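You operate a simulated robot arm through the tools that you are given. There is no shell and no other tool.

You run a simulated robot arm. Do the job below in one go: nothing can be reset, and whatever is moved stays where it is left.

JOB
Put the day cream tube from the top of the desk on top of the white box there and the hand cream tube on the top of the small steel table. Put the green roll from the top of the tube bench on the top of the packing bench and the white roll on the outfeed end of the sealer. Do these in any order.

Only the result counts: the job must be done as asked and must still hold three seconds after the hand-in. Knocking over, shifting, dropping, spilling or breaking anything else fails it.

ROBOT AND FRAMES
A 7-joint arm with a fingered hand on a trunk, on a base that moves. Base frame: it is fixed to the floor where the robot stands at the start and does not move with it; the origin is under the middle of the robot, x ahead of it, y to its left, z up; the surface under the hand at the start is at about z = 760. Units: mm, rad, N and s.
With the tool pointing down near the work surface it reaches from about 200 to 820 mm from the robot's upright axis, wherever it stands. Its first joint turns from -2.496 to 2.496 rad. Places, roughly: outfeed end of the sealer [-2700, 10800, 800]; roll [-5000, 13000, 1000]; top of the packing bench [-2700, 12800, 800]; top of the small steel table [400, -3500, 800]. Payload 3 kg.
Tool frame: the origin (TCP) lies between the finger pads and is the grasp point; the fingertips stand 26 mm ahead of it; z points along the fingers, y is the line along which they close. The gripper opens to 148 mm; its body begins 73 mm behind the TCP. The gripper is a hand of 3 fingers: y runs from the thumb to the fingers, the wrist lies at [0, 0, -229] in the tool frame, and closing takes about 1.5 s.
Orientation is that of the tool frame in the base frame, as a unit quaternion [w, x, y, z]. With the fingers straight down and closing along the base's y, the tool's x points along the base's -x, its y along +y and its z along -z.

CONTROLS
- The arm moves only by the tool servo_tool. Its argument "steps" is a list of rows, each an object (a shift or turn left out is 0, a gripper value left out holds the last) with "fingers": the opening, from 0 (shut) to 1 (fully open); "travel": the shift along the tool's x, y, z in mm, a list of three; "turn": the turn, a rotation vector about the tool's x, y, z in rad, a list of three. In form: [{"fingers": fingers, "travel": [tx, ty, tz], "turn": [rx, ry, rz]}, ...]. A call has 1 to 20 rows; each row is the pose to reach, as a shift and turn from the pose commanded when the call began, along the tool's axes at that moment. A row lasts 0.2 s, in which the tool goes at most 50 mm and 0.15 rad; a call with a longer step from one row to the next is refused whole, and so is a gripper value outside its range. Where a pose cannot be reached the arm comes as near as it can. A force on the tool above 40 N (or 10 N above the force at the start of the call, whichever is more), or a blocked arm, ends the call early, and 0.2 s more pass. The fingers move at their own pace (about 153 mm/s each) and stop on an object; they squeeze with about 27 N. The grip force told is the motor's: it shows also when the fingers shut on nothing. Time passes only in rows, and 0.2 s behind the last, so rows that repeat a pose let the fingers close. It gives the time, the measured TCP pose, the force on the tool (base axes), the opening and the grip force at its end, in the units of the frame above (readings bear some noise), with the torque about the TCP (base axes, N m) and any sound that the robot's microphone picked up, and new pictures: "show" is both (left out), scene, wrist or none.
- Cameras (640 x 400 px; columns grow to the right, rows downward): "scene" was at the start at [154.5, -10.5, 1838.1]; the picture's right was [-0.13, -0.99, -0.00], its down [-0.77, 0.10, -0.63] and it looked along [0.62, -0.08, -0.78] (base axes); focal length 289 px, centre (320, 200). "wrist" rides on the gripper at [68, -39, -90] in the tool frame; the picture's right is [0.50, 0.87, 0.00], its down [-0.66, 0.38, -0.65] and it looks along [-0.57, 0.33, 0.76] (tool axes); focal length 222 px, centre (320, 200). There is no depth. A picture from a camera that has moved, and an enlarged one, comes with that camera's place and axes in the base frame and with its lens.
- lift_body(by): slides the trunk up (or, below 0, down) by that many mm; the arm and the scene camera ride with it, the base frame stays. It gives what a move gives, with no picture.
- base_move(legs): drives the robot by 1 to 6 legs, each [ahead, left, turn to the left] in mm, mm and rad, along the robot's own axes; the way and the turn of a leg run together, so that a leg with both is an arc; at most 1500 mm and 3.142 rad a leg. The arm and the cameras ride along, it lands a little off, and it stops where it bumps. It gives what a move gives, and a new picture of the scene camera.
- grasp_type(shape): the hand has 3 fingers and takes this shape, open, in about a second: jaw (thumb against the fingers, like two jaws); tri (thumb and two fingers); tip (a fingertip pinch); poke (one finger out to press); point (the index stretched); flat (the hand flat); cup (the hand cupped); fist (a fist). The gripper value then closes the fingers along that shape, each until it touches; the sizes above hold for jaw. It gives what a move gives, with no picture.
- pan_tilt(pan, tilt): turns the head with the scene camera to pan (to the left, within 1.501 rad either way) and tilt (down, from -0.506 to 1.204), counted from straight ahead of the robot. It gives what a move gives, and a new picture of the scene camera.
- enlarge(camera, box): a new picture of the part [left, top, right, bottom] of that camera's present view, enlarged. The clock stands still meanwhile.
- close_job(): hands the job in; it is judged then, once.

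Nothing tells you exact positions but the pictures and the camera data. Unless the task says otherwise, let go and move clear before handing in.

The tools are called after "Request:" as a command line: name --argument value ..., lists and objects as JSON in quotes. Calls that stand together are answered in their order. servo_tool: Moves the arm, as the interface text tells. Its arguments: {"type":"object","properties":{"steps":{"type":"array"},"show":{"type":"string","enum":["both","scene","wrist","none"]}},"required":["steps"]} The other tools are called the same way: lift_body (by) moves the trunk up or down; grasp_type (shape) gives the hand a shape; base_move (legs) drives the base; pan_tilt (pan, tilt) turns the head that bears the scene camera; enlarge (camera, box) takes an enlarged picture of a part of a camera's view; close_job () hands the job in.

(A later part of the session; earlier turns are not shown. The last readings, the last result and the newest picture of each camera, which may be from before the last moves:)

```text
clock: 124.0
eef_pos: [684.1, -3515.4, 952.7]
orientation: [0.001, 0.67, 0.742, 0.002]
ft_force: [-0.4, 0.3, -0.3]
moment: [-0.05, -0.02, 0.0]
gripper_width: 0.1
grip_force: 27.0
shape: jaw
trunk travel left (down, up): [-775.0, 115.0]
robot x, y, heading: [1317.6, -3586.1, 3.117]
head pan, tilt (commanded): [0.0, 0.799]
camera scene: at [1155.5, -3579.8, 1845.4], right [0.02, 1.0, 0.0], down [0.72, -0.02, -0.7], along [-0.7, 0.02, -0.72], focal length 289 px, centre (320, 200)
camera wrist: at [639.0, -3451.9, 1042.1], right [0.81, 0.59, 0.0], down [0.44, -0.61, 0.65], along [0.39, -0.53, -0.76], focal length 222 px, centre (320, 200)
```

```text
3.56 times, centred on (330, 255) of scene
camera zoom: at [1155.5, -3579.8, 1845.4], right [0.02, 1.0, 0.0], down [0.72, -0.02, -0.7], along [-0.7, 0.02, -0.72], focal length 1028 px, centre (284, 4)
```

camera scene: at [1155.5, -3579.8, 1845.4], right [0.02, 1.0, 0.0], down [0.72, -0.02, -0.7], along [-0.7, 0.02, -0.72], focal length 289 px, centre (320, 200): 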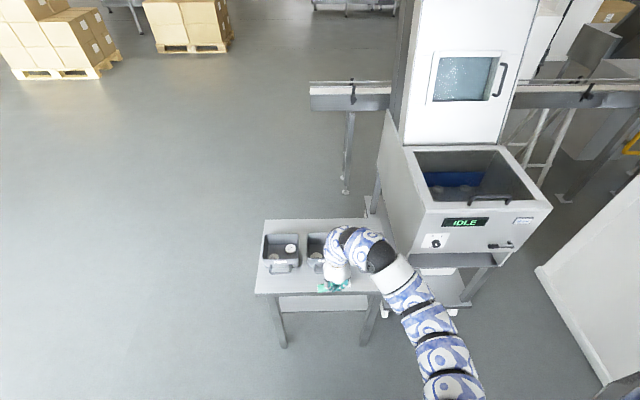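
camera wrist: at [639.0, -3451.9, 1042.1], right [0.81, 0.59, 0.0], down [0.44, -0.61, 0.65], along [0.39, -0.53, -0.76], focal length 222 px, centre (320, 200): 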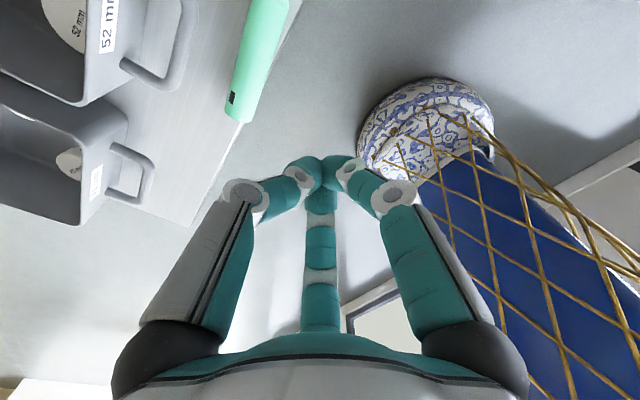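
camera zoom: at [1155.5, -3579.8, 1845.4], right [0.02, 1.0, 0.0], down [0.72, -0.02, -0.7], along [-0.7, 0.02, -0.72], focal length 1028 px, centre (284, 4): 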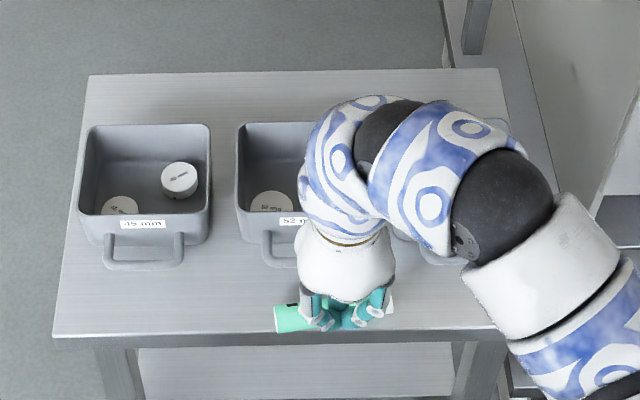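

The closed hand is a compact but sloping pusher; a single straight finger would push more cleanly. I try the poke shape here, well above everything.

Request:
grasp_type --shape "poke"

Request:
servo_tool --steps '[{"travel": [0, 0, 0]}, {"travel": [0, 0, 0]}]' --show "both"

Request:
enlarge --camera "scene" --box '[240, 200, 420, 310]'

```text
clock: 124.9
eef_pos: [683.6, -3514.6, 952.1]
orientation: [0.0, 0.671, 0.742, 0.002]
ft_force: [-0.2, 0.0, 0.5]
moment: [-0.01, -0.02, 0.0]
gripper_width: 0.1
grip_force: 0.0
shape: poke
trunk travel left (down, up): [-775.0, 115.0]
robot x, y, heading: [1317.0, -3581.3, 3.119]
head pan, tilt (commanded): [0.0, 0.799]
```

```text
clock: 125.5
eef_pos: [685.0, -3515.1, 952.8]
orientation: [0.001, 0.67, 0.742, 0.002]
ft_force: [-0.1, 0.1, 0.0]
moment: [-0.01, 0.04, -0.02]
gripper_width: 0.1
grip_force: 0.2
shape: poke
trunk travel left (down, up): [-775.0, 115.0]
robot x, y, heading: [1318.2, -3582.2, 3.122]
head pan, tilt (commanded): [0.0, 0.799]
camera scene: at [1155.5, -3579.7, 1845.4], right [0.02, 1.0, 0.0], down [0.72, -0.02, -0.7], along [-0.7, 0.02, -0.72], focal length 289 px, centre (320, 200)
camera wrist: at [639.0, -3451.9, 1042.1], right [0.81, 0.59, 0.0], down [0.44, -0.61, 0.65], along [0.39, -0.53, -0.76], focal length 222 px, centre (320, 200)
```

scene: 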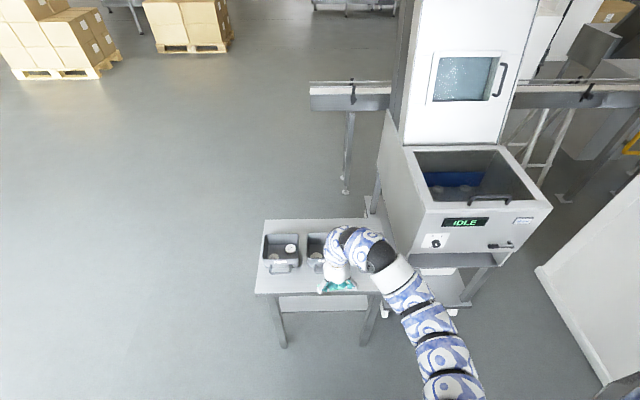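
wrist: 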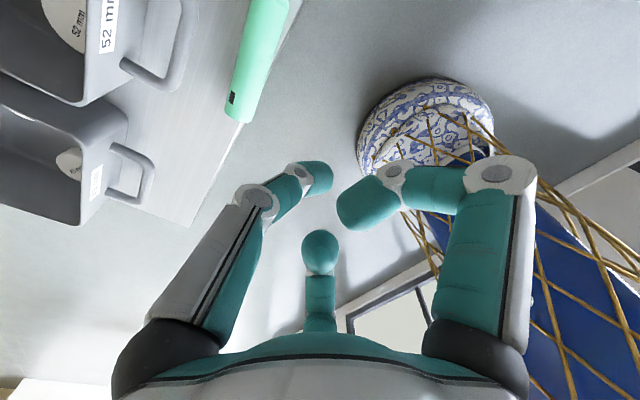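

```text
3.56 times, centred on (330, 255) of scene
camera zoom: at [1155.5, -3579.7, 1845.4], right [0.02, 1.0, 0.0], down [0.72, -0.02, -0.7], along [-0.7, 0.02, -0.72], focal length 1028 px, centre (284, 4)
```

zoom: 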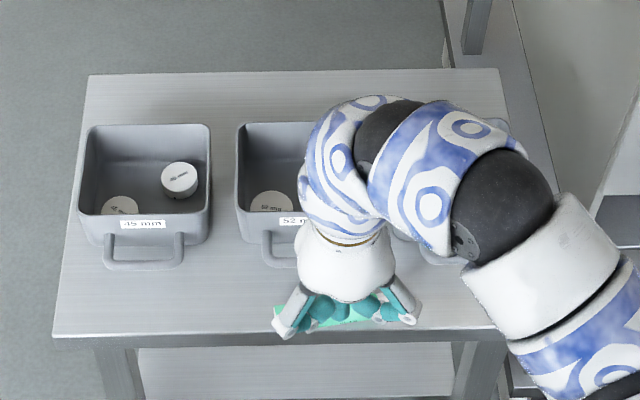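

The poke shape with shut fingers isn't clean either. With the jaw shut, turning the hand so its open (camera) side faces the bins gives a flat pusher along the tube; I set that up.

Request:
grasp_type --shape "jaw"

Request:
servo_tool --steps '[{"turn": [0, 0, -0.135], "fingers": 0.0}, {"turn": [0, 0, -0.27], "fingers": 0.0}, {"turn": [0, 0, -0.405]}, {"turn": [0, 0, -0.54]}, {"turn": [0, 0, -0.675]}, {"turn": [0, 0, -0.81]}, {"turn": [0, 0, -0.88]}, {"turn": [0, 0, -0.88]}, {"turn": [0, 0, -0.88]}]' --show "both"

Request:
enlarge --camera "scene" --box '[240, 200, 420, 310]'

```text
clock: 126.4
eef_pos: [684.9, -3515.1, 953.1]
orientation: [0.0, 0.67, 0.742, 0.002]
ft_force: [0.0, -0.8, -1.0]
moment: [0.0, -0.01, 0.0]
gripper_width: 148.2
grip_force: 0.0
shape: jaw
trunk travel left (down, up): [-775.0, 115.0]
robot x, y, heading: [1319.3, -3581.6, 3.118]
head pan, tilt (commanded): [0.0, 0.799]
```

```text
clock: 128.4
eef_pos: [683.4, -3514.4, 950.8]
orientation: [0.0, 0.448, 0.894, 0.002]
ft_force: [0.5, -0.6, 0.4]
moment: [-0.02, 0.02, 0.0]
gripper_width: 0.0
grip_force: 26.9
shape: jaw
out of reach, approached as far as the arm can: row 5, 6, 7, 8, 9
trunk travel left (down, up): [-775.0, 115.0]
robot x, y, heading: [1318.0, -3583.5, 3.118]
head pan, tilt (commanded): [0.0, 0.799]
camera scene: at [1155.5, -3579.8, 1845.4], right [0.02, 1.0, 0.0], down [0.72, -0.02, -0.7], along [-0.7, 0.02, -0.72], focal length 289 px, centre (320, 200)
camera wrist: at [612.4, -3484.3, 1041.2], right [0.39, 0.92, 0.0], down [0.69, -0.3, 0.66], along [0.6, -0.26, -0.76], focal length 222 px, centre (320, 200)
```

scene: 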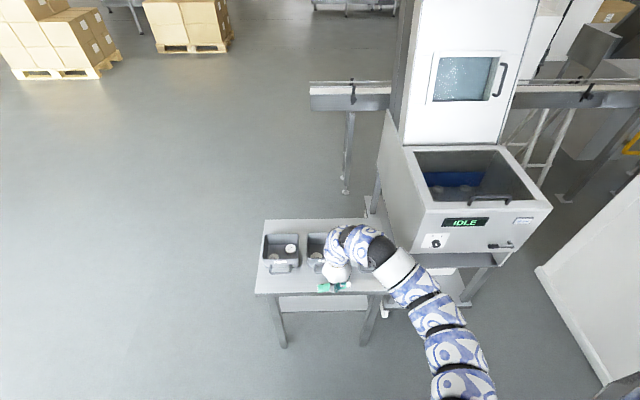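
wrist: 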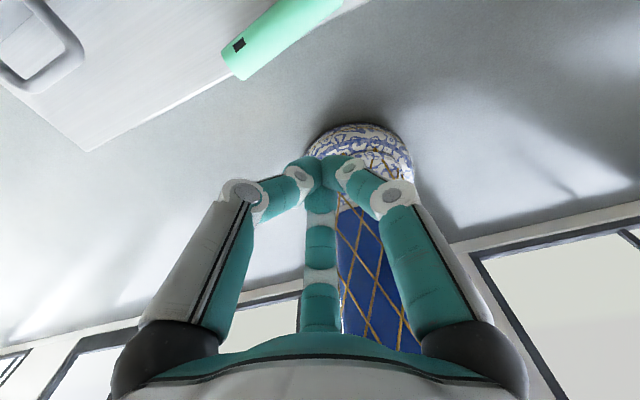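

```text
3.56 times, centred on (330, 255) of scene
camera zoom: at [1155.5, -3579.8, 1845.4], right [0.02, 1.0, 0.0], down [0.72, -0.02, -0.7], along [-0.7, 0.02, -0.72], focal length 1028 px, centre (284, 4)
```

zoom: 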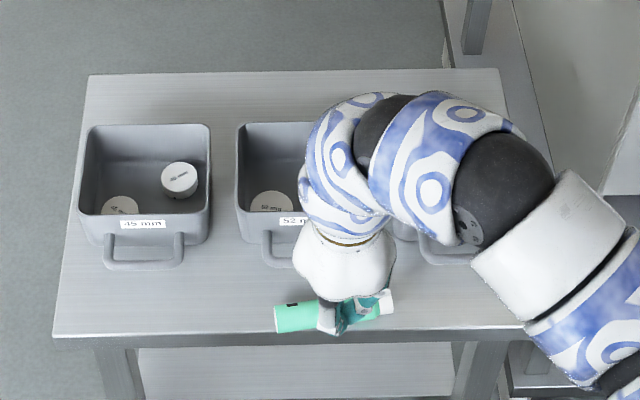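

The hand now has its open side to the bins. I lower it beyond the table edge and bring it near the tube.

Request:
servo_tool --steps '[{"travel": [0, 0, 40]}, {"travel": [0, 0, 80]}, {"travel": [0, 0, 115]}, {"travel": [0, 0, 137]}, {"travel": [8, -11, 137]}, {"travel": [15, -20, 137]}, {"travel": [15, -20, 137]}]' --show "wrist"

Request:
enlarge --camera "scene" --box '[240, 200, 420, 310]'

```text
clock: 130.0
eef_pos: [701.9, -3522.2, 875.9]
orientation: [0.001, 0.448, 0.894, 0.002]
ft_force: [-0.5, 0.4, 0.0]
moment: [0.0, 0.02, -0.01]
gripper_width: 0.0
grip_force: 27.6
shape: jaw
out of reach, approached as far as the arm can: row 1, 2, 3, 4, 5, 6, 7
trunk travel left (down, up): [-775.0, 115.0]
robot x, y, heading: [1314.7, -3582.1, 3.118]
head pan, tilt (commanded): [0.0, 0.799]
camera wrist: at [630.8, -3491.9, 966.3], right [0.39, 0.92, 0.0], down [0.69, -0.3, 0.66], along [0.6, -0.26, -0.76], focal length 222 px, centre (320, 200)
```

wrist: 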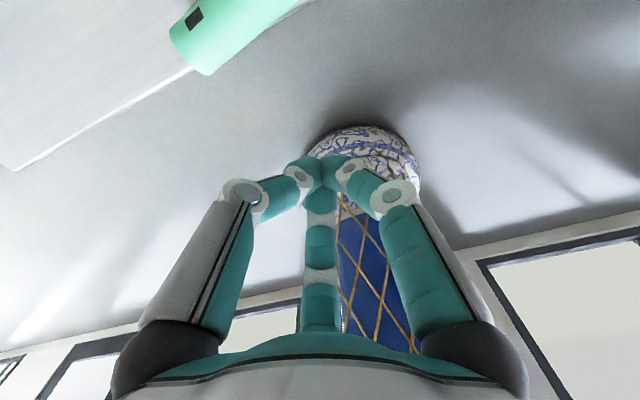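

```text
3.56 times, centred on (330, 255) of scene
camera zoom: at [1155.7, -3579.8, 1845.4], right [0.02, 1.0, 0.0], down [0.72, -0.02, -0.7], along [-0.7, 0.02, -0.72], focal length 1028 px, centre (284, 4)
```

zoom: 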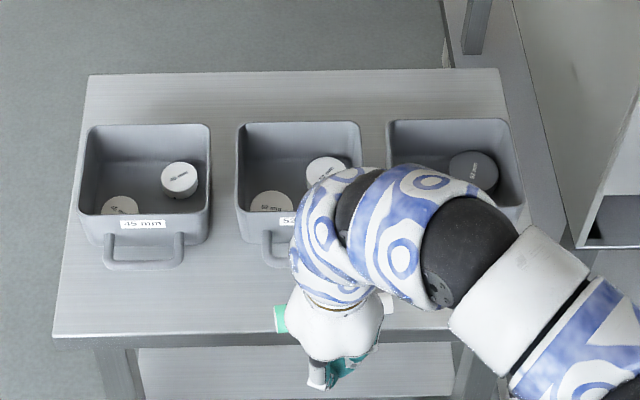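

The wrist limit stops that orientation at low height. I turn the hand back most of the way; then the closed left knuckle itself can nudge the tube.

Request:
servo_tool --steps '[{"travel": [0, 8, -40], "turn": [0, 0, 0.14]}, {"travel": [-1, 16, -60], "turn": [0, 0, 0.28]}, {"travel": [-2, 24, -60], "turn": [0, 0, 0.42]}, {"travel": [-3, 32, -60], "turn": [0, 0, 0.56]}, {"travel": [-4, 40, -60], "turn": [0, 0, 0.7]}, {"travel": [-5, 45, -60], "turn": [0, 0, 0.84]}, {"travel": [-5, 45, -60], "turn": [0, 0, 0.84]}]' --show "wrist"

```text
clock: 131.6
eef_pos: [739.2, -3502.0, 935.6]
orientation: [-0.001, 0.774, 0.633, 0.002]
ft_force: [0.5, -0.1, 0.0]
moment: [0.02, 0.0, 0.0]
gripper_width: 0.0
grip_force: 26.7
shape: jaw
trunk travel left (down, up): [-775.0, 115.0]
robot x, y, heading: [1316.7, -3583.3, 3.113]
head pan, tilt (commanded): [0.0, 0.799]
camera wrist: at [714.6, -3427.9, 1025.9], right [0.95, 0.32, 0.0], down [0.24, -0.72, 0.65], along [0.21, -0.62, -0.76], focal length 222 px, centre (320, 200)
```

wrist: 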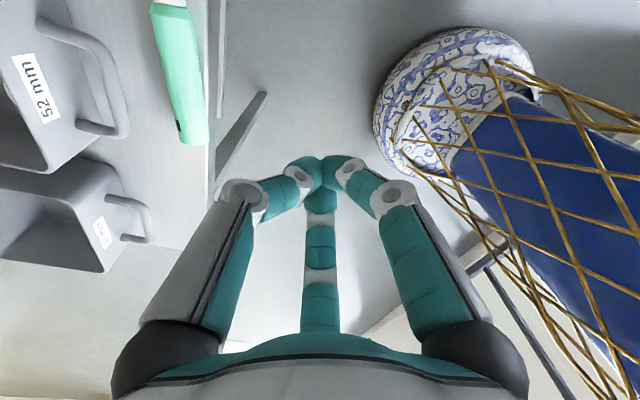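

Hand is now square at [739, -3502, 936] with its left knuckle toward the tube. I descend beyond the edge and approach to about 10 mm from it.

Request:
servo_tool --steps '[{"travel": [0, 0, 40]}, {"travel": [0, 0, 80]}, {"travel": [0, 0, 110]}, {"travel": [0, 0, 122]}, {"travel": [-3, -25, 122]}, {"travel": [-5, -42, 122]}, {"travel": [-5, -42, 122]}]' --show "both"

Request:
enlarge --camera "scene" --box '[240, 220, 420, 330]'

```text
clock: 133.2
eef_pos: [696.6, -3498.1, 815.0]
orientation: [0.001, 0.773, 0.634, 0.001]
ft_force: [0.7, -0.4, 0.0]
moment: [0.01, 0.02, -0.02]
gripper_width: 0.0
grip_force: 26.7
shape: jaw
trunk travel left (down, up): [-775.0, 115.0]
robot x, y, heading: [1316.2, -3584.0, 3.114]
head pan, tilt (commanded): [0.0, 0.799]
camera scene: at [1155.7, -3579.6, 1845.4], right [0.02, 1.0, 0.0], down [0.72, -0.02, -0.7], along [-0.7, 0.02, -0.72], focal length 289 px, centre (320, 200)
camera wrist: at [672.6, -3424.6, 904.6], right [0.95, 0.32, 0.0], down [0.24, -0.72, 0.65], along [0.21, -0.62, -0.76], focal length 222 px, centre (320, 200)
```

scene: 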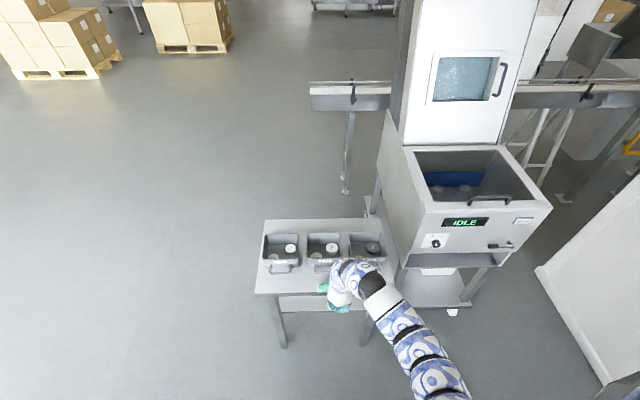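
wrist: 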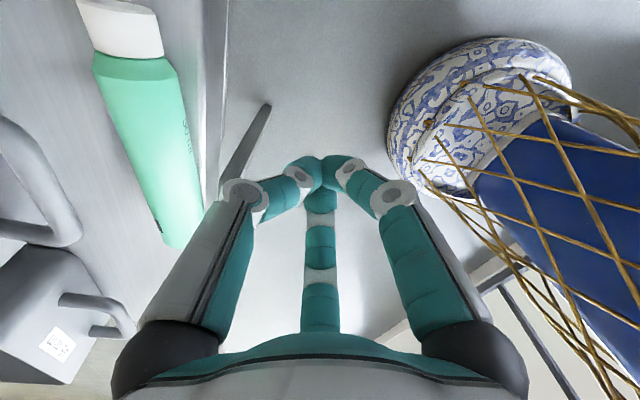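

```text
3.56 times, centred on (330, 275) of scene
camera zoom: at [1155.7, -3579.6, 1845.4], right [0.02, 1.0, 0.0], down [0.72, -0.02, -0.7], along [-0.7, 0.02, -0.72], focal length 1028 px, centre (284, -67)
```

zoom: 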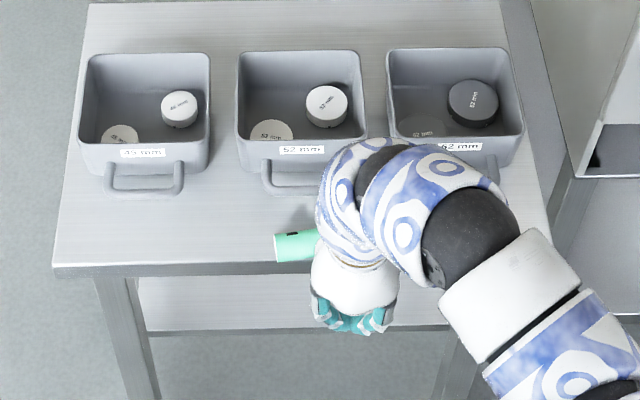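

Knuckle is about 15 mm from the tube. I push slowly inward.

Request:
servo_tool --steps '[{"travel": [-0.6, -3, 0]}, {"travel": [-1.2, -6, 0]}, {"travel": [-1.8, -9, 0]}, {"travel": [-2.4, -12, 0]}, {"travel": [-2.8, -14, 0]}, {"travel": [-3.2, -16, 0]}, {"travel": [-3.6, -18, 0]}, {"travel": [-3.6, -18, 0]}]' --show "wrist"

```text
clock: 135.0
eef_pos: [678.3, -3497.6, 813.0]
orientation: [-0.001, 0.774, 0.633, 0.002]
ft_force: [0.7, 1.1, -0.4]
moment: [0.01, 0.03, -0.04]
gripper_width: 0.0
grip_force: 27.2
shape: jaw
trunk travel left (down, up): [-775.0, 115.0]
robot x, y, heading: [1315.6, -3582.6, 3.116]
head pan, tilt (commanded): [0.0, 0.799]
camera wrist: at [654.2, -3424.4, 903.8], right [0.95, 0.32, 0.0], down [0.24, -0.72, 0.65], along [0.21, -0.62, -0.76], focal length 222 px, centre (320, 200)
```

wrist: 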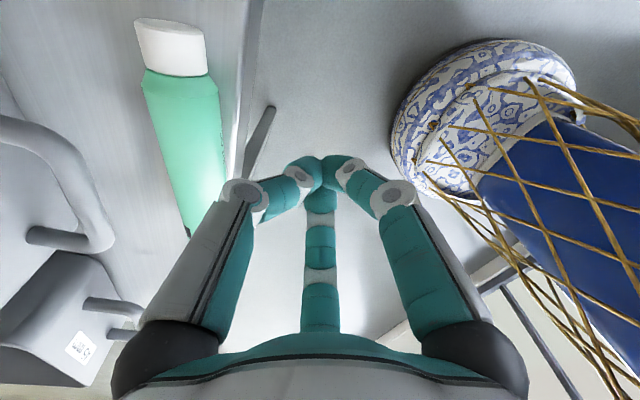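

Request:
servo_tool --steps '[{"travel": [-0.4, -2, 0]}, {"travel": [-0.8, -4, 0]}, {"travel": [-1.2, -6, 0]}, {"travel": [-1.6, -8, 0]}, {"travel": [-2, -10, 0]}, {"travel": [-2.4, -12, 0]}, {"travel": [-2.8, -14, 0]}, {"travel": [-2.8, -14, 0]}]' --show "wrist"

```text
clock: 136.8
eef_pos: [664.7, -3498.1, 813.8]
orientation: [0.0, 0.774, 0.634, 0.002]
ft_force: [-0.4, 0.4, -0.1]
moment: [0.0, -0.01, 0.0]
gripper_width: 0.1
grip_force: 26.5
shape: jaw
trunk travel left (down, up): [-775.0, 115.0]
robot x, y, heading: [1320.5, -3580.1, 3.116]
head pan, tilt (commanded): [0.0, 0.799]
camera wrist: at [640.0, -3424.3, 904.0], right [0.95, 0.32, 0.0], down [0.24, -0.72, 0.65], along [0.21, -0.62, -0.76], focal length 222 px, centre (320, 200)
```

wrist: 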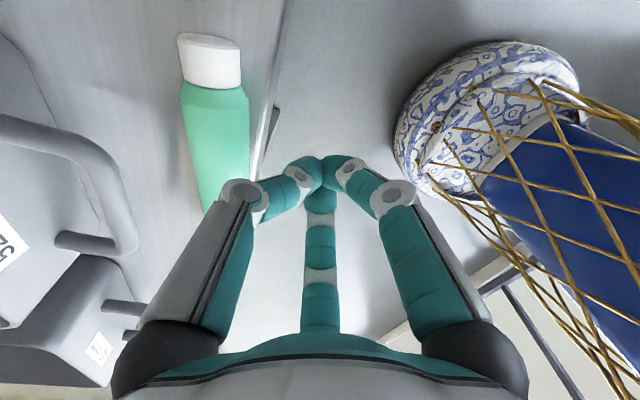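

Request:
enlarge --camera "wrist" --box '[150, 20, 350, 220]'

Request:
enlarge --camera "scene" --box '[300, 260, 380, 320]'

```text
2.00 times, centred on (250, 120) of wrist
camera zoom: at [640.0, -3424.3, 904.0], right [0.95, 0.32, 0.0], down [0.24, -0.72, 0.65], along [0.21, -0.62, -0.76], focal length 444 px, centre (460, 360)
```

zoom: 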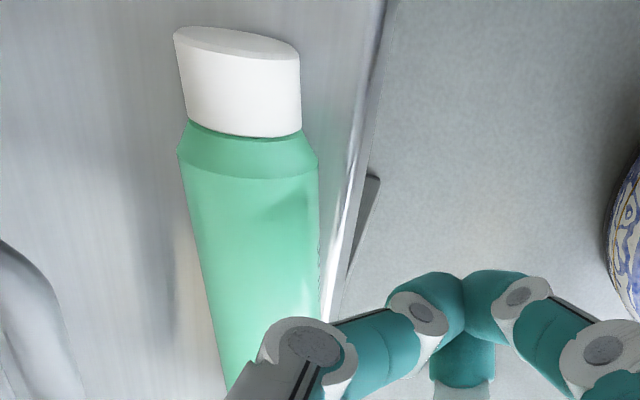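

```text
6.67 times, centred on (340, 290) of scene
camera zoom: at [1155.6, -3579.7, 1845.4], right [0.02, 1.0, 0.0], down [0.72, -0.02, -0.7], along [-0.7, 0.02, -0.72], focal length 1927 px, centre (187, -400)
```

zoom: 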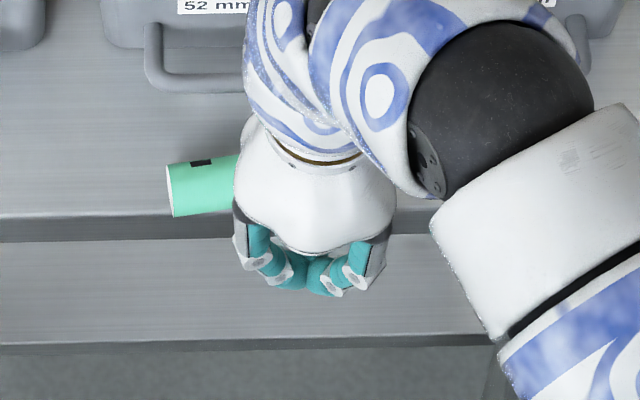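

The knuckle rides above the tube's shoulder, so nothing has moved. I back off, lower the hand beside the table edge so the knuckle is level with the tube, and push again.

Request:
servo_tool --steps '[{"travel": [-3, 15, 0]}, {"travel": [-6.4, 29, 0]}, {"travel": [-6.4, 29, 15]}, {"travel": [-6.4, 29, 27]}, {"travel": [-6.4, 29, 27]}]' --show "wrist"

Request:
enlarge --camera "wrist" --box '[100, 20, 300, 220]'

```text
clock: 138.0
eef_pos: [691.3, -3510.4, 786.3]
orientation: [0.001, 0.774, 0.634, 0.002]
ft_force: [-0.3, -0.2, -0.1]
moment: [0.01, 0.01, 0.03]
gripper_width: 0.1
grip_force: 27.1
shape: jaw
trunk travel left (down, up): [-775.0, 115.0]
robot x, y, heading: [1317.4, -3578.8, 3.117]
head pan, tilt (commanded): [0.0, 0.799]
camera wrist: at [667.1, -3437.0, 876.1], right [0.95, 0.32, 0.0], down [0.24, -0.72, 0.65], along [0.21, -0.62, -0.76], focal length 222 px, centre (320, 200)
```

wrist: 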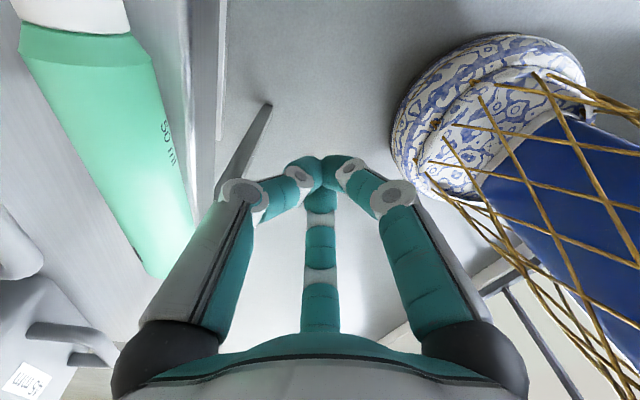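

```text
2.00 times, centred on (200, 120) of wrist
camera zoom: at [667.1, -3437.0, 876.1], right [0.95, 0.32, 0.0], down [0.24, -0.72, 0.65], along [0.21, -0.62, -0.76], focal length 444 px, centre (560, 360)
```

zoom: 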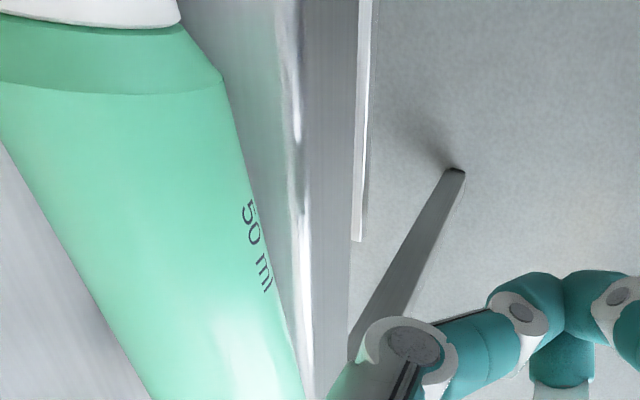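

Request:
servo_tool --steps '[{"travel": [-0.6, -3, 0]}, {"travel": [-1.2, -6, 0]}, {"travel": [-1.8, -9, 0]}, {"travel": [-2.4, -12, 0]}, {"travel": [-2.9, -14.5, 0]}, {"travel": [-3.4, -17, 0]}, {"travel": [-3.8, -19, 0]}, {"travel": [-3.8, -19, 0]}]' --show "wrist"

Request:
enlarge --camera "wrist" --box '[100, 20, 300, 220]'

```text
clock: 139.8
eef_pos: [673.5, -3510.7, 787.8]
orientation: [0.0, 0.774, 0.633, 0.003]
ft_force: [-0.6, 0.1, -0.3]
moment: [-0.01, -0.03, 0.03]
gripper_width: 0.0
grip_force: 27.6
shape: jaw
trunk travel left (down, up): [-775.0, 115.0]
robot x, y, heading: [1314.5, -3581.8, 3.117]
head pan, tilt (commanded): [0.0, 0.799]
camera wrist: at [648.1, -3436.4, 877.3], right [0.95, 0.32, 0.0], down [0.24, -0.72, 0.65], along [0.21, -0.62, -0.76], focal length 222 px, centre (320, 200)
```

wrist: 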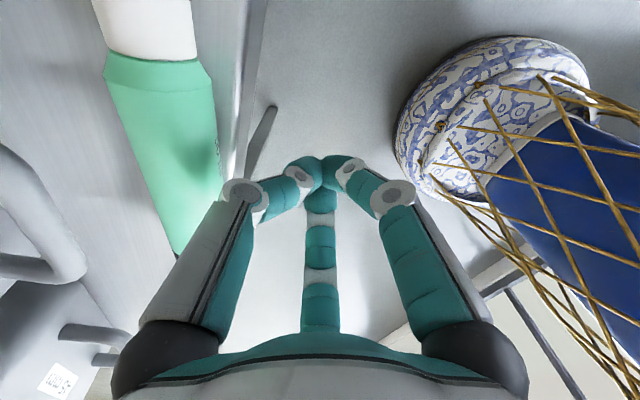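

```text
2.00 times, centred on (200, 120) of wrist
camera zoom: at [648.1, -3436.4, 877.3], right [0.95, 0.32, 0.0], down [0.24, -0.72, 0.65], along [0.21, -0.62, -0.76], focal length 444 px, centre (560, 360)
```

zoom: 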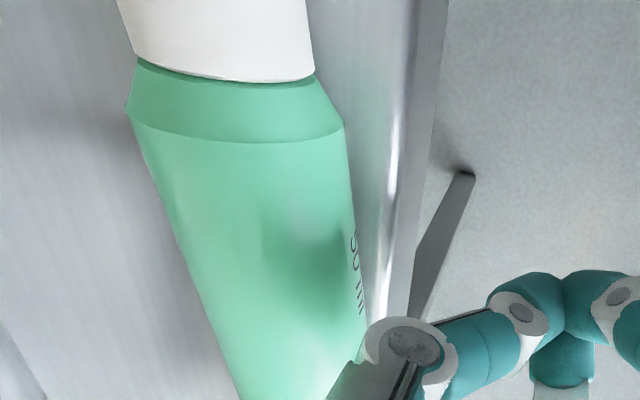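

Request:
servo_tool --steps '[{"travel": [-0.4, -2, 0]}, {"travel": [-0.8, -4, 0]}, {"travel": [-1.2, -6, 0]}, {"travel": [-1.6, -8, 0]}, {"travel": [-2, -10, 0]}, {"travel": [-2.4, -12, 0]}, {"travel": [-2.8, -14, 0]}, {"travel": [-2.8, -14, 0]}]' --show "wrist"

Request:
enlarge --camera "wrist" --box '[100, 20, 300, 220]'

```text
clock: 141.6
eef_pos: [659.7, -3510.0, 787.3]
orientation: [0.001, 0.773, 0.634, 0.003]
ft_force: [-0.2, 0.5, -0.2]
moment: [0.0, -0.01, 0.02]
gripper_width: 0.1
grip_force: 26.4
shape: jaw
trunk travel left (down, up): [-775.0, 115.0]
robot x, y, heading: [1320.7, -3583.1, 3.114]
head pan, tilt (commanded): [0.0, 0.799]
camera wrist: at [633.9, -3436.4, 877.0], right [0.95, 0.32, 0.0], down [0.24, -0.72, 0.65], along [0.21, -0.62, -0.76], focal length 222 px, centre (320, 200)
```

wrist: 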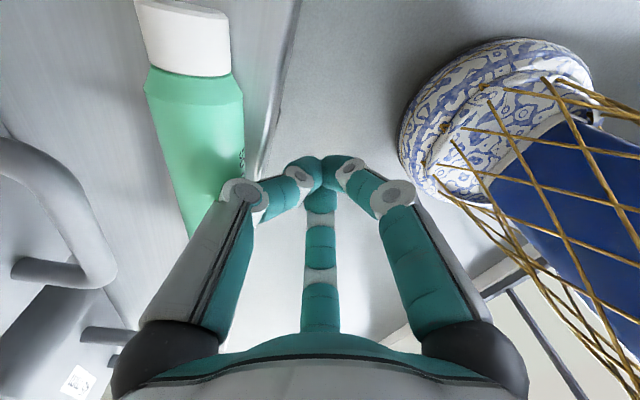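

```text
2.00 times, centred on (200, 120) of wrist
camera zoom: at [633.9, -3436.4, 877.0], right [0.95, 0.32, 0.0], down [0.24, -0.72, 0.65], along [0.21, -0.62, -0.76], focal length 444 px, centre (560, 360)
```

zoom: 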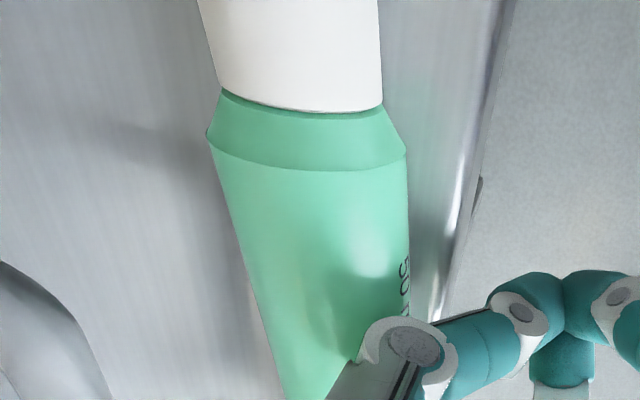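

Request:
servo_tool --steps '[{"travel": [-0.4, -2, 0]}, {"travel": [-0.8, -4, 0]}, {"travel": [-1.2, -6, 0]}, {"travel": [-1.6, -8, 0]}, {"travel": [-2, -10, 0]}, {"travel": [-2, -10, 0]}]' --show "both"

Request:
enlarge --camera "wrist" --box '[100, 20, 300, 220]'

Request:
enlarge --camera "scene" --box '[240, 220, 420, 330]'

```text
clock: 143.0
eef_pos: [648.2, -3509.9, 786.0]
orientation: [0.0, 0.774, 0.633, 0.003]
ft_force: [0.8, 0.5, 0.8]
moment: [0.01, 0.02, 0.01]
gripper_width: 0.0
grip_force: 27.1
shape: jaw
trunk travel left (down, up): [-775.0, 115.0]
robot x, y, heading: [1318.0, -3586.7, 3.12]
head pan, tilt (commanded): [0.0, 0.799]
camera scene: at [1155.7, -3579.8, 1845.4], right [0.02, 1.0, 0.0], down [0.72, -0.02, -0.7], along [-0.7, 0.02, -0.72], focal length 289 px, centre (320, 200)
camera wrist: at [623.6, -3436.3, 876.7], right [0.95, 0.32, 0.0], down [0.24, -0.72, 0.65], along [0.21, -0.62, -0.76], focal length 222 px, centre (320, 200)
```

scene: 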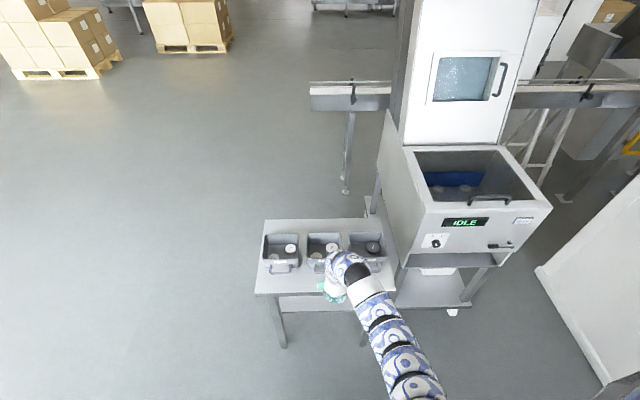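
wrist: 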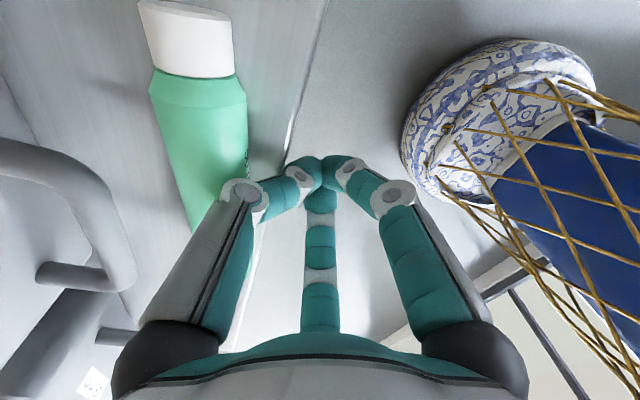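

```text
2.00 times, centred on (200, 120) of wrist
camera zoom: at [623.6, -3436.3, 876.7], right [0.95, 0.32, 0.0], down [0.24, -0.72, 0.65], along [0.21, -0.62, -0.76], focal length 444 px, centre (560, 360)
```

zoom: 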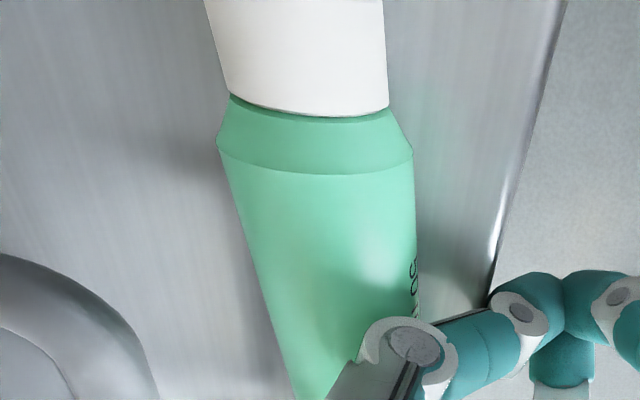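

```text
3.56 times, centred on (330, 275) of scene
camera zoom: at [1155.7, -3579.8, 1845.4], right [0.02, 1.0, 0.0], down [0.72, -0.02, -0.7], along [-0.7, 0.02, -0.72], focal length 1028 px, centre (284, -67)
```

zoom: 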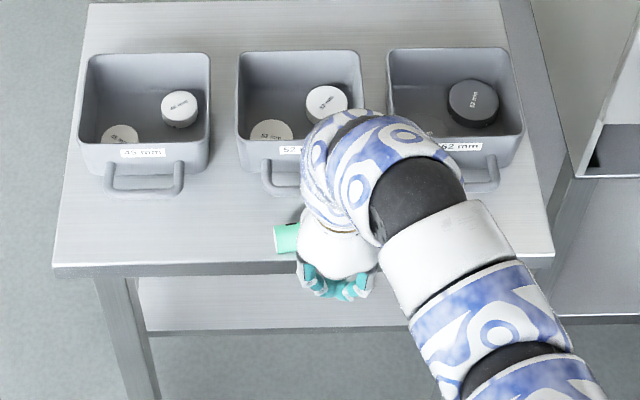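

The tube slid inward with the knuckle and now sits comfortably away from the edge. I back off, rise and verify.

Request:
servo_tool --steps '[{"travel": [2, 10, 0]}, {"travel": [6, 30, 0]}, {"travel": [14, 70, 0]}, {"travel": [14, 70, -45]}, {"travel": [14, 70, -90]}, {"travel": [14, 70, -135]}, {"travel": [14, 70, -180]}, {"travel": [14, 70, -220]}, {"travel": [14, 70, -220]}]' --show "both"

Request:
enlarge --camera "scene" --box '[240, 220, 420, 330]'

```text
clock: 145.0
eef_pos: [718.8, -3511.2, 1008.3]
orientation: [0.0, 0.774, 0.633, 0.002]
ft_force: [0.2, 0.3, 1.5]
moment: [-0.03, -0.02, -0.02]
gripper_width: 0.1
grip_force: 27.0
shape: jaw
trunk travel left (down, up): [-775.0, 115.0]
robot x, y, heading: [1313.2, -3578.5, 3.117]
head pan, tilt (commanded): [0.0, 0.799]
camera scene: at [1155.5, -3579.7, 1845.4], right [0.02, 1.0, 0.0], down [0.72, -0.02, -0.7], along [-0.7, 0.02, -0.72], focal length 289 px, centre (320, 200)
camera wrist: at [694.3, -3437.2, 1096.8], right [0.95, 0.32, 0.0], down [0.24, -0.72, 0.65], along [0.21, -0.62, -0.76], focal length 222 px, centre (320, 200)
```

scene: 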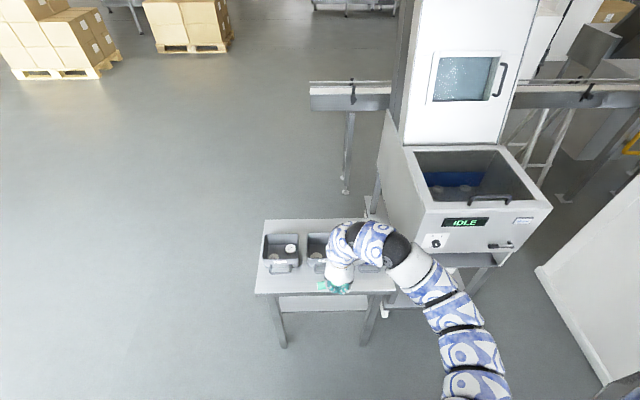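
wrist: 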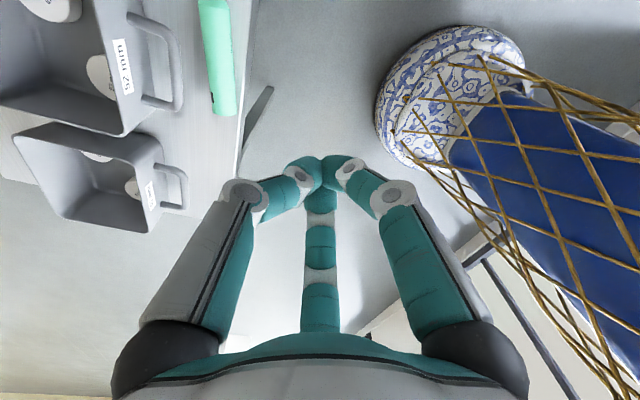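

```text
3.56 times, centred on (330, 275) of scene
camera zoom: at [1155.5, -3579.7, 1845.4], right [0.02, 1.0, 0.0], down [0.72, -0.02, -0.7], along [-0.7, 0.02, -0.72], focal length 1028 px, centre (284, -67)
```

zoom: 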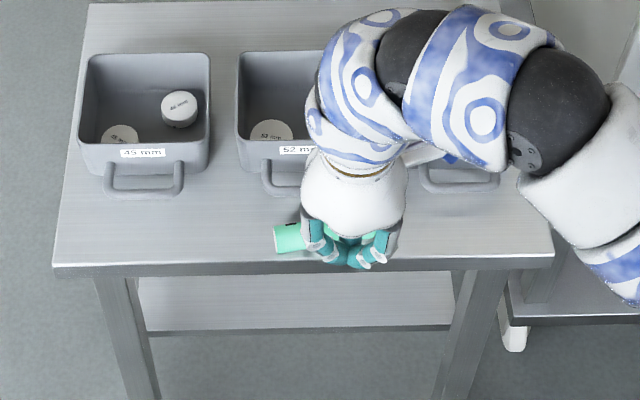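

The hand cream tube rests well inside the table edge. Now I back away into the window aisle, face +y and return to the desk for the day cream.

Request:
base_move --legs '[[-330, 0, 0], [0, 0, -1.546], [1100, 0, 0], [1100, 0, 0], [1000, 0, 0]]'

Request:
pan_tilt --pan 1.2 --tilt 0.7

```text
clock: 166.2
eef_pos: [1684.5, 210.1, 1007.0]
orientation: [0.002, 0.997, -0.08, 0.002]
ft_force: [-0.6, 0.8, -0.3]
moment: [0.0, -0.01, 0.02]
gripper_width: 0.2
grip_force: 26.9
shape: jaw
trunk travel left (down, up): [-775.0, 115.0]
robot x, y, heading: [1635.0, -390.5, 1.582]
head pan, tilt (commanded): [0.0, 0.799]
camera scene: at [1631.3, -230.1, 1845.4], right [1.0, 0.01, 0.0], down [0.01, -0.72, -0.7], along [-0.01, 0.7, -0.72], focal length 289 px, centre (320, 200)
```

scene: 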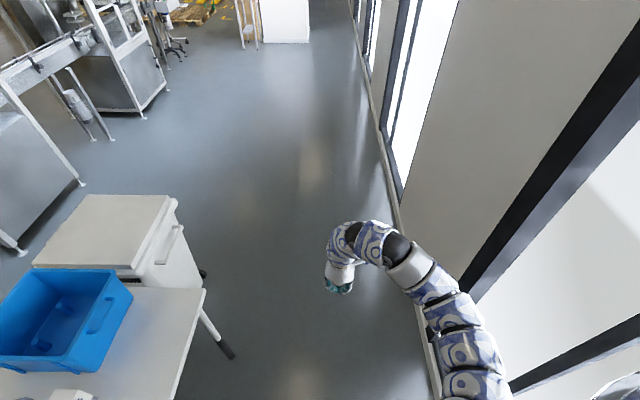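

```text
clock: 167.6
eef_pos: [1683.7, 209.9, 1007.0]
orientation: [0.003, 0.997, -0.081, 0.001]
ft_force: [-0.2, 0.2, 0.8]
moment: [-0.01, 0.02, -0.01]
gripper_width: 0.2
grip_force: 27.4
shape: jaw
trunk travel left (down, up): [-775.0, 115.0]
robot x, y, heading: [1633.2, -389.3, 1.585]
head pan, tilt (commanded): [1.201, 0.7]
camera scene: at [1552.8, -281.6, 1853.7], right [0.35, 0.94, 0.0], down [0.6, -0.23, -0.76], along [-0.72, 0.27, -0.64], focal length 289 px, centre (320, 200)
```

scene: 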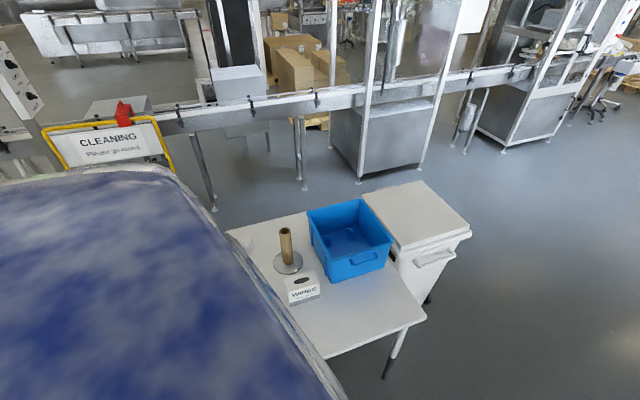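

I turn left to face the desk from the window side and look at the tubes' labels.

Request:
base_move --legs '[[0, 0, 1.56]]'

Request:
pan_tilt --pan 0.1 --tilt 0.8

```text
clock: 171.8
eef_pos: [1032.9, -348.1, 1006.4]
orientation: [0.0, 0.758, 0.652, 0.002]
ft_force: [0.5, -0.4, 0.5]
moment: [-0.02, -0.04, -0.01]
gripper_width: 0.2
grip_force: 26.9
shape: jaw
trunk travel left (down, up): [-775.0, 115.0]
robot x, y, heading: [1635.2, -388.0, -3.119]
head pan, tilt (commanded): [1.201, 0.7]
camera scene: at [1524.5, -473.3, 1853.7], right [-0.94, 0.34, 0.0], down [0.22, 0.61, -0.76], along [-0.26, -0.72, -0.64], focal length 289 px, centre (320, 200)
```

scene: 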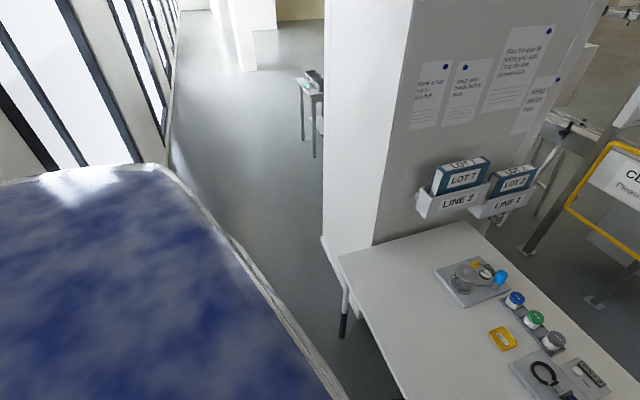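

```text
clock: 173.2
eef_pos: [1033.0, -348.6, 1006.5]
orientation: [0.001, 0.758, 0.652, 0.002]
ft_force: [-0.3, 0.7, -0.3]
moment: [0.01, 0.0, 0.0]
gripper_width: 0.0
grip_force: 27.0
shape: jaw
trunk travel left (down, up): [-775.0, 115.0]
robot x, y, heading: [1636.2, -391.4, -3.112]
head pan, tilt (commanded): [0.099, 0.799]
camera scene: at [1473.2, -403.3, 1845.4], right [-0.12, 0.99, 0.0], down [0.71, 0.09, -0.7], along [-0.69, -0.09, -0.72], focal length 289 px, centre (320, 200)
```

scene: 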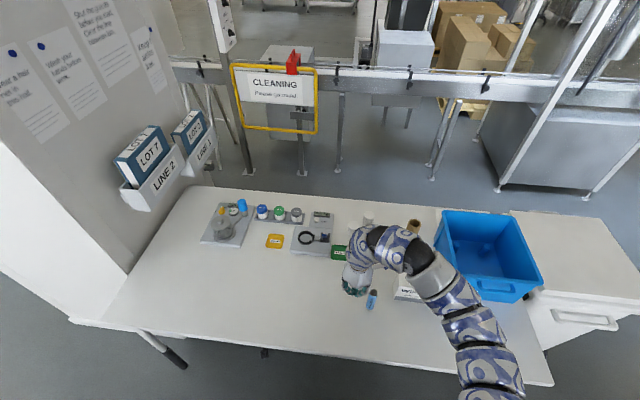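

Request:
enlarge --camera "scene" --box '[325, 200, 465, 320]'

Request:
enlarge --camera "scene" --box '[360, 280, 384, 316]'

Request:
servo_tool --steps '[{"travel": [0, 0, 0]}]' --show "wrist"

```text
3.33 times, centred on (395, 260) of scene
camera zoom: at [1473.2, -403.3, 1845.4], right [-0.12, 0.99, 0.0], down [0.71, 0.09, -0.7], along [-0.69, -0.09, -0.72], focal length 964 px, centre (70, 0)
```

zoom: 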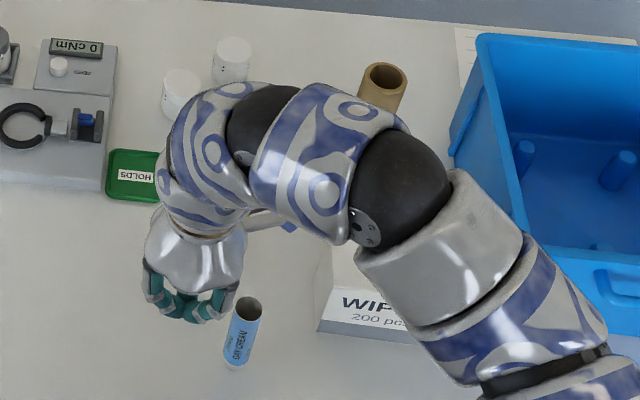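

```text
11.11 times, centred on (372, 298) of scene
camera zoom: at [1473.2, -403.3, 1845.4], right [-0.12, 0.99, 0.0], down [0.71, 0.09, -0.7], along [-0.69, -0.09, -0.72], focal length 3212 px, centre (-258, -889)
```

zoom: 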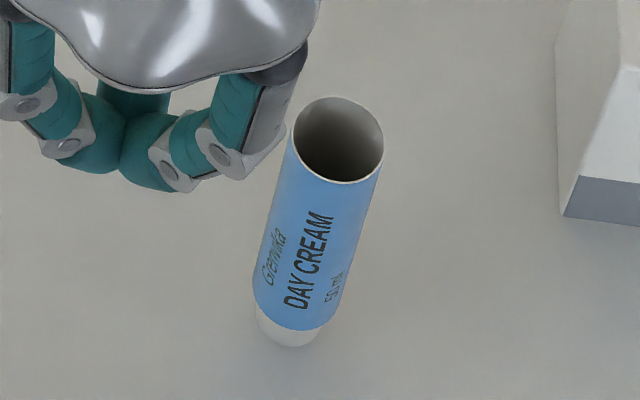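

```text
clock: 173.6
eef_pos: [1032.3, -346.9, 1007.1]
orientation: [0.0, 0.758, 0.652, 0.001]
ft_force: [-0.4, 0.3, 0.0]
moment: [-0.01, -0.01, 0.02]
gripper_width: 0.0
grip_force: 27.3
shape: jaw
trunk travel left (down, up): [-775.0, 115.0]
robot x, y, heading: [1635.1, -391.6, -3.117]
head pan, tilt (commanded): [0.099, 0.799]
camera wrist: at [1004.7, -275.4, 1096.6], right [0.93, 0.36, 0.0], down [0.27, -0.71, 0.65], along [0.24, -0.61, -0.76], focal length 222 px, centre (320, 200)
```

wrist: 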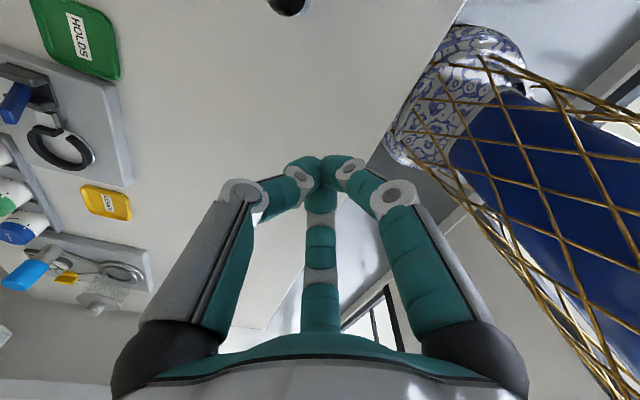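

The blue tube is labelled DAY CREAM, so blue goes on the white (wipes) box. I raise and turn the hand back to its usual orientation, then shift the base closer.

Request:
servo_tool --steps '[{"travel": [0, 0, -20], "turn": [0, 0, 0.142]}, {"travel": [0, 0, -40], "turn": [0, 0, 0.284]}, {"travel": [0, 0, -50], "turn": [0, 0, 0.426]}, {"travel": [0, 0, -50], "turn": [0, 0, 0.568]}, {"travel": [0, 0, -50], "turn": [0, 0, 0.71]}, {"travel": [0, 0, -50], "turn": [0, 0, 0.852]}, {"travel": [0, 0, -50], "turn": [0, 0, 0.994]}, {"travel": [0, 0, -50], "turn": [0, 0, 1.136]}, {"travel": [0, 0, -50], "turn": [0, 0, 1.278]}, {"travel": [0, 0, -50], "turn": [0, 0, 1.42]}, {"travel": [0, 0, -50], "turn": [0, 0, 1.42]}]' --show "both"

```text
clock: 176.0
eef_pos: [1031.5, -349.2, 1057.1]
orientation: [0.0, 1.0, 0.001, 0.002]
ft_force: [0.2, 0.1, -0.3]
moment: [-0.01, 0.01, -0.01]
gripper_width: 0.4
grip_force: 27.4
shape: jaw
trunk travel left (down, up): [-775.0, 115.0]
robot x, y, heading: [1635.9, -390.8, -3.114]
head pan, tilt (commanded): [0.099, 0.799]
camera scene: at [1473.2, -403.2, 1845.4], right [-0.12, 0.99, 0.0], down [0.71, 0.09, -0.7], along [-0.69, -0.09, -0.72], focal length 289 px, centre (320, 200)
camera wrist: at [1100.8, -309.2, 1146.8], right [0.5, -0.87, 0.0], down [-0.66, -0.38, 0.65], along [-0.56, -0.33, -0.76], focal length 222 px, centre (320, 200)
```

scene: 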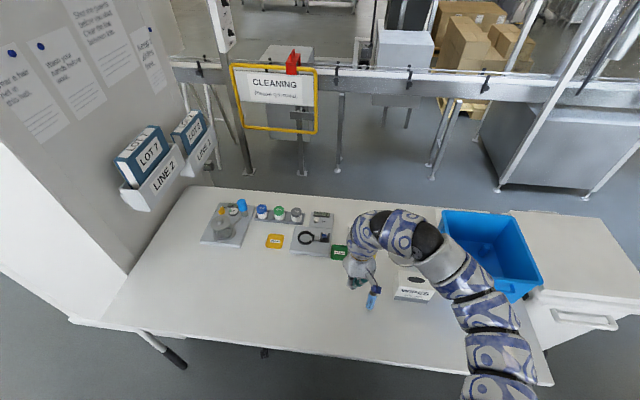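
wrist: 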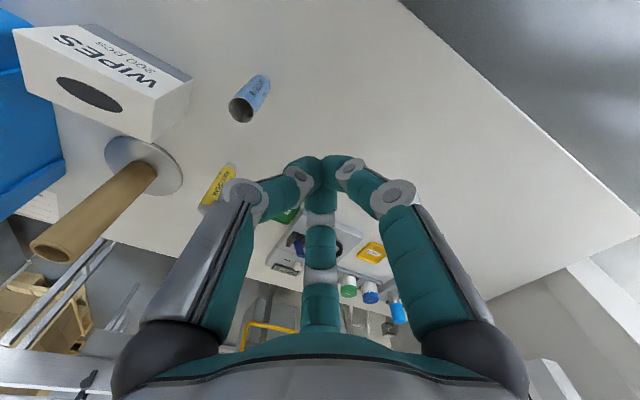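

Request:
enlarge --camera "wrist" --box '[0, 0, 300, 190]'

Request:
enlarge --camera "scene" --box '[350, 240, 450, 320]'

```text
2.11 times, centred on (150, 95) of wrist
camera zoom: at [1100.8, -309.2, 1146.8], right [0.5, -0.87, 0.0], down [-0.66, -0.38, 0.65], along [-0.56, -0.33, -0.76], focal length 468 px, centre (678, 421)
```

zoom: 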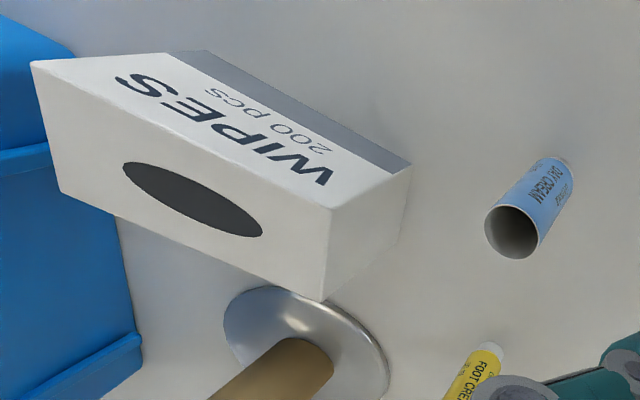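

```text
5.00 times, centred on (400, 280) of scene
camera zoom: at [1473.2, -403.2, 1845.4], right [-0.12, 0.99, 0.0], down [0.71, 0.09, -0.7], along [-0.69, -0.09, -0.72], focal length 1445 px, centre (-80, -200)
```

zoom: 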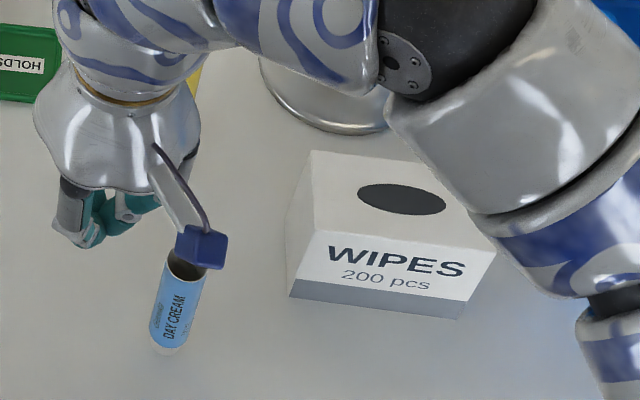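

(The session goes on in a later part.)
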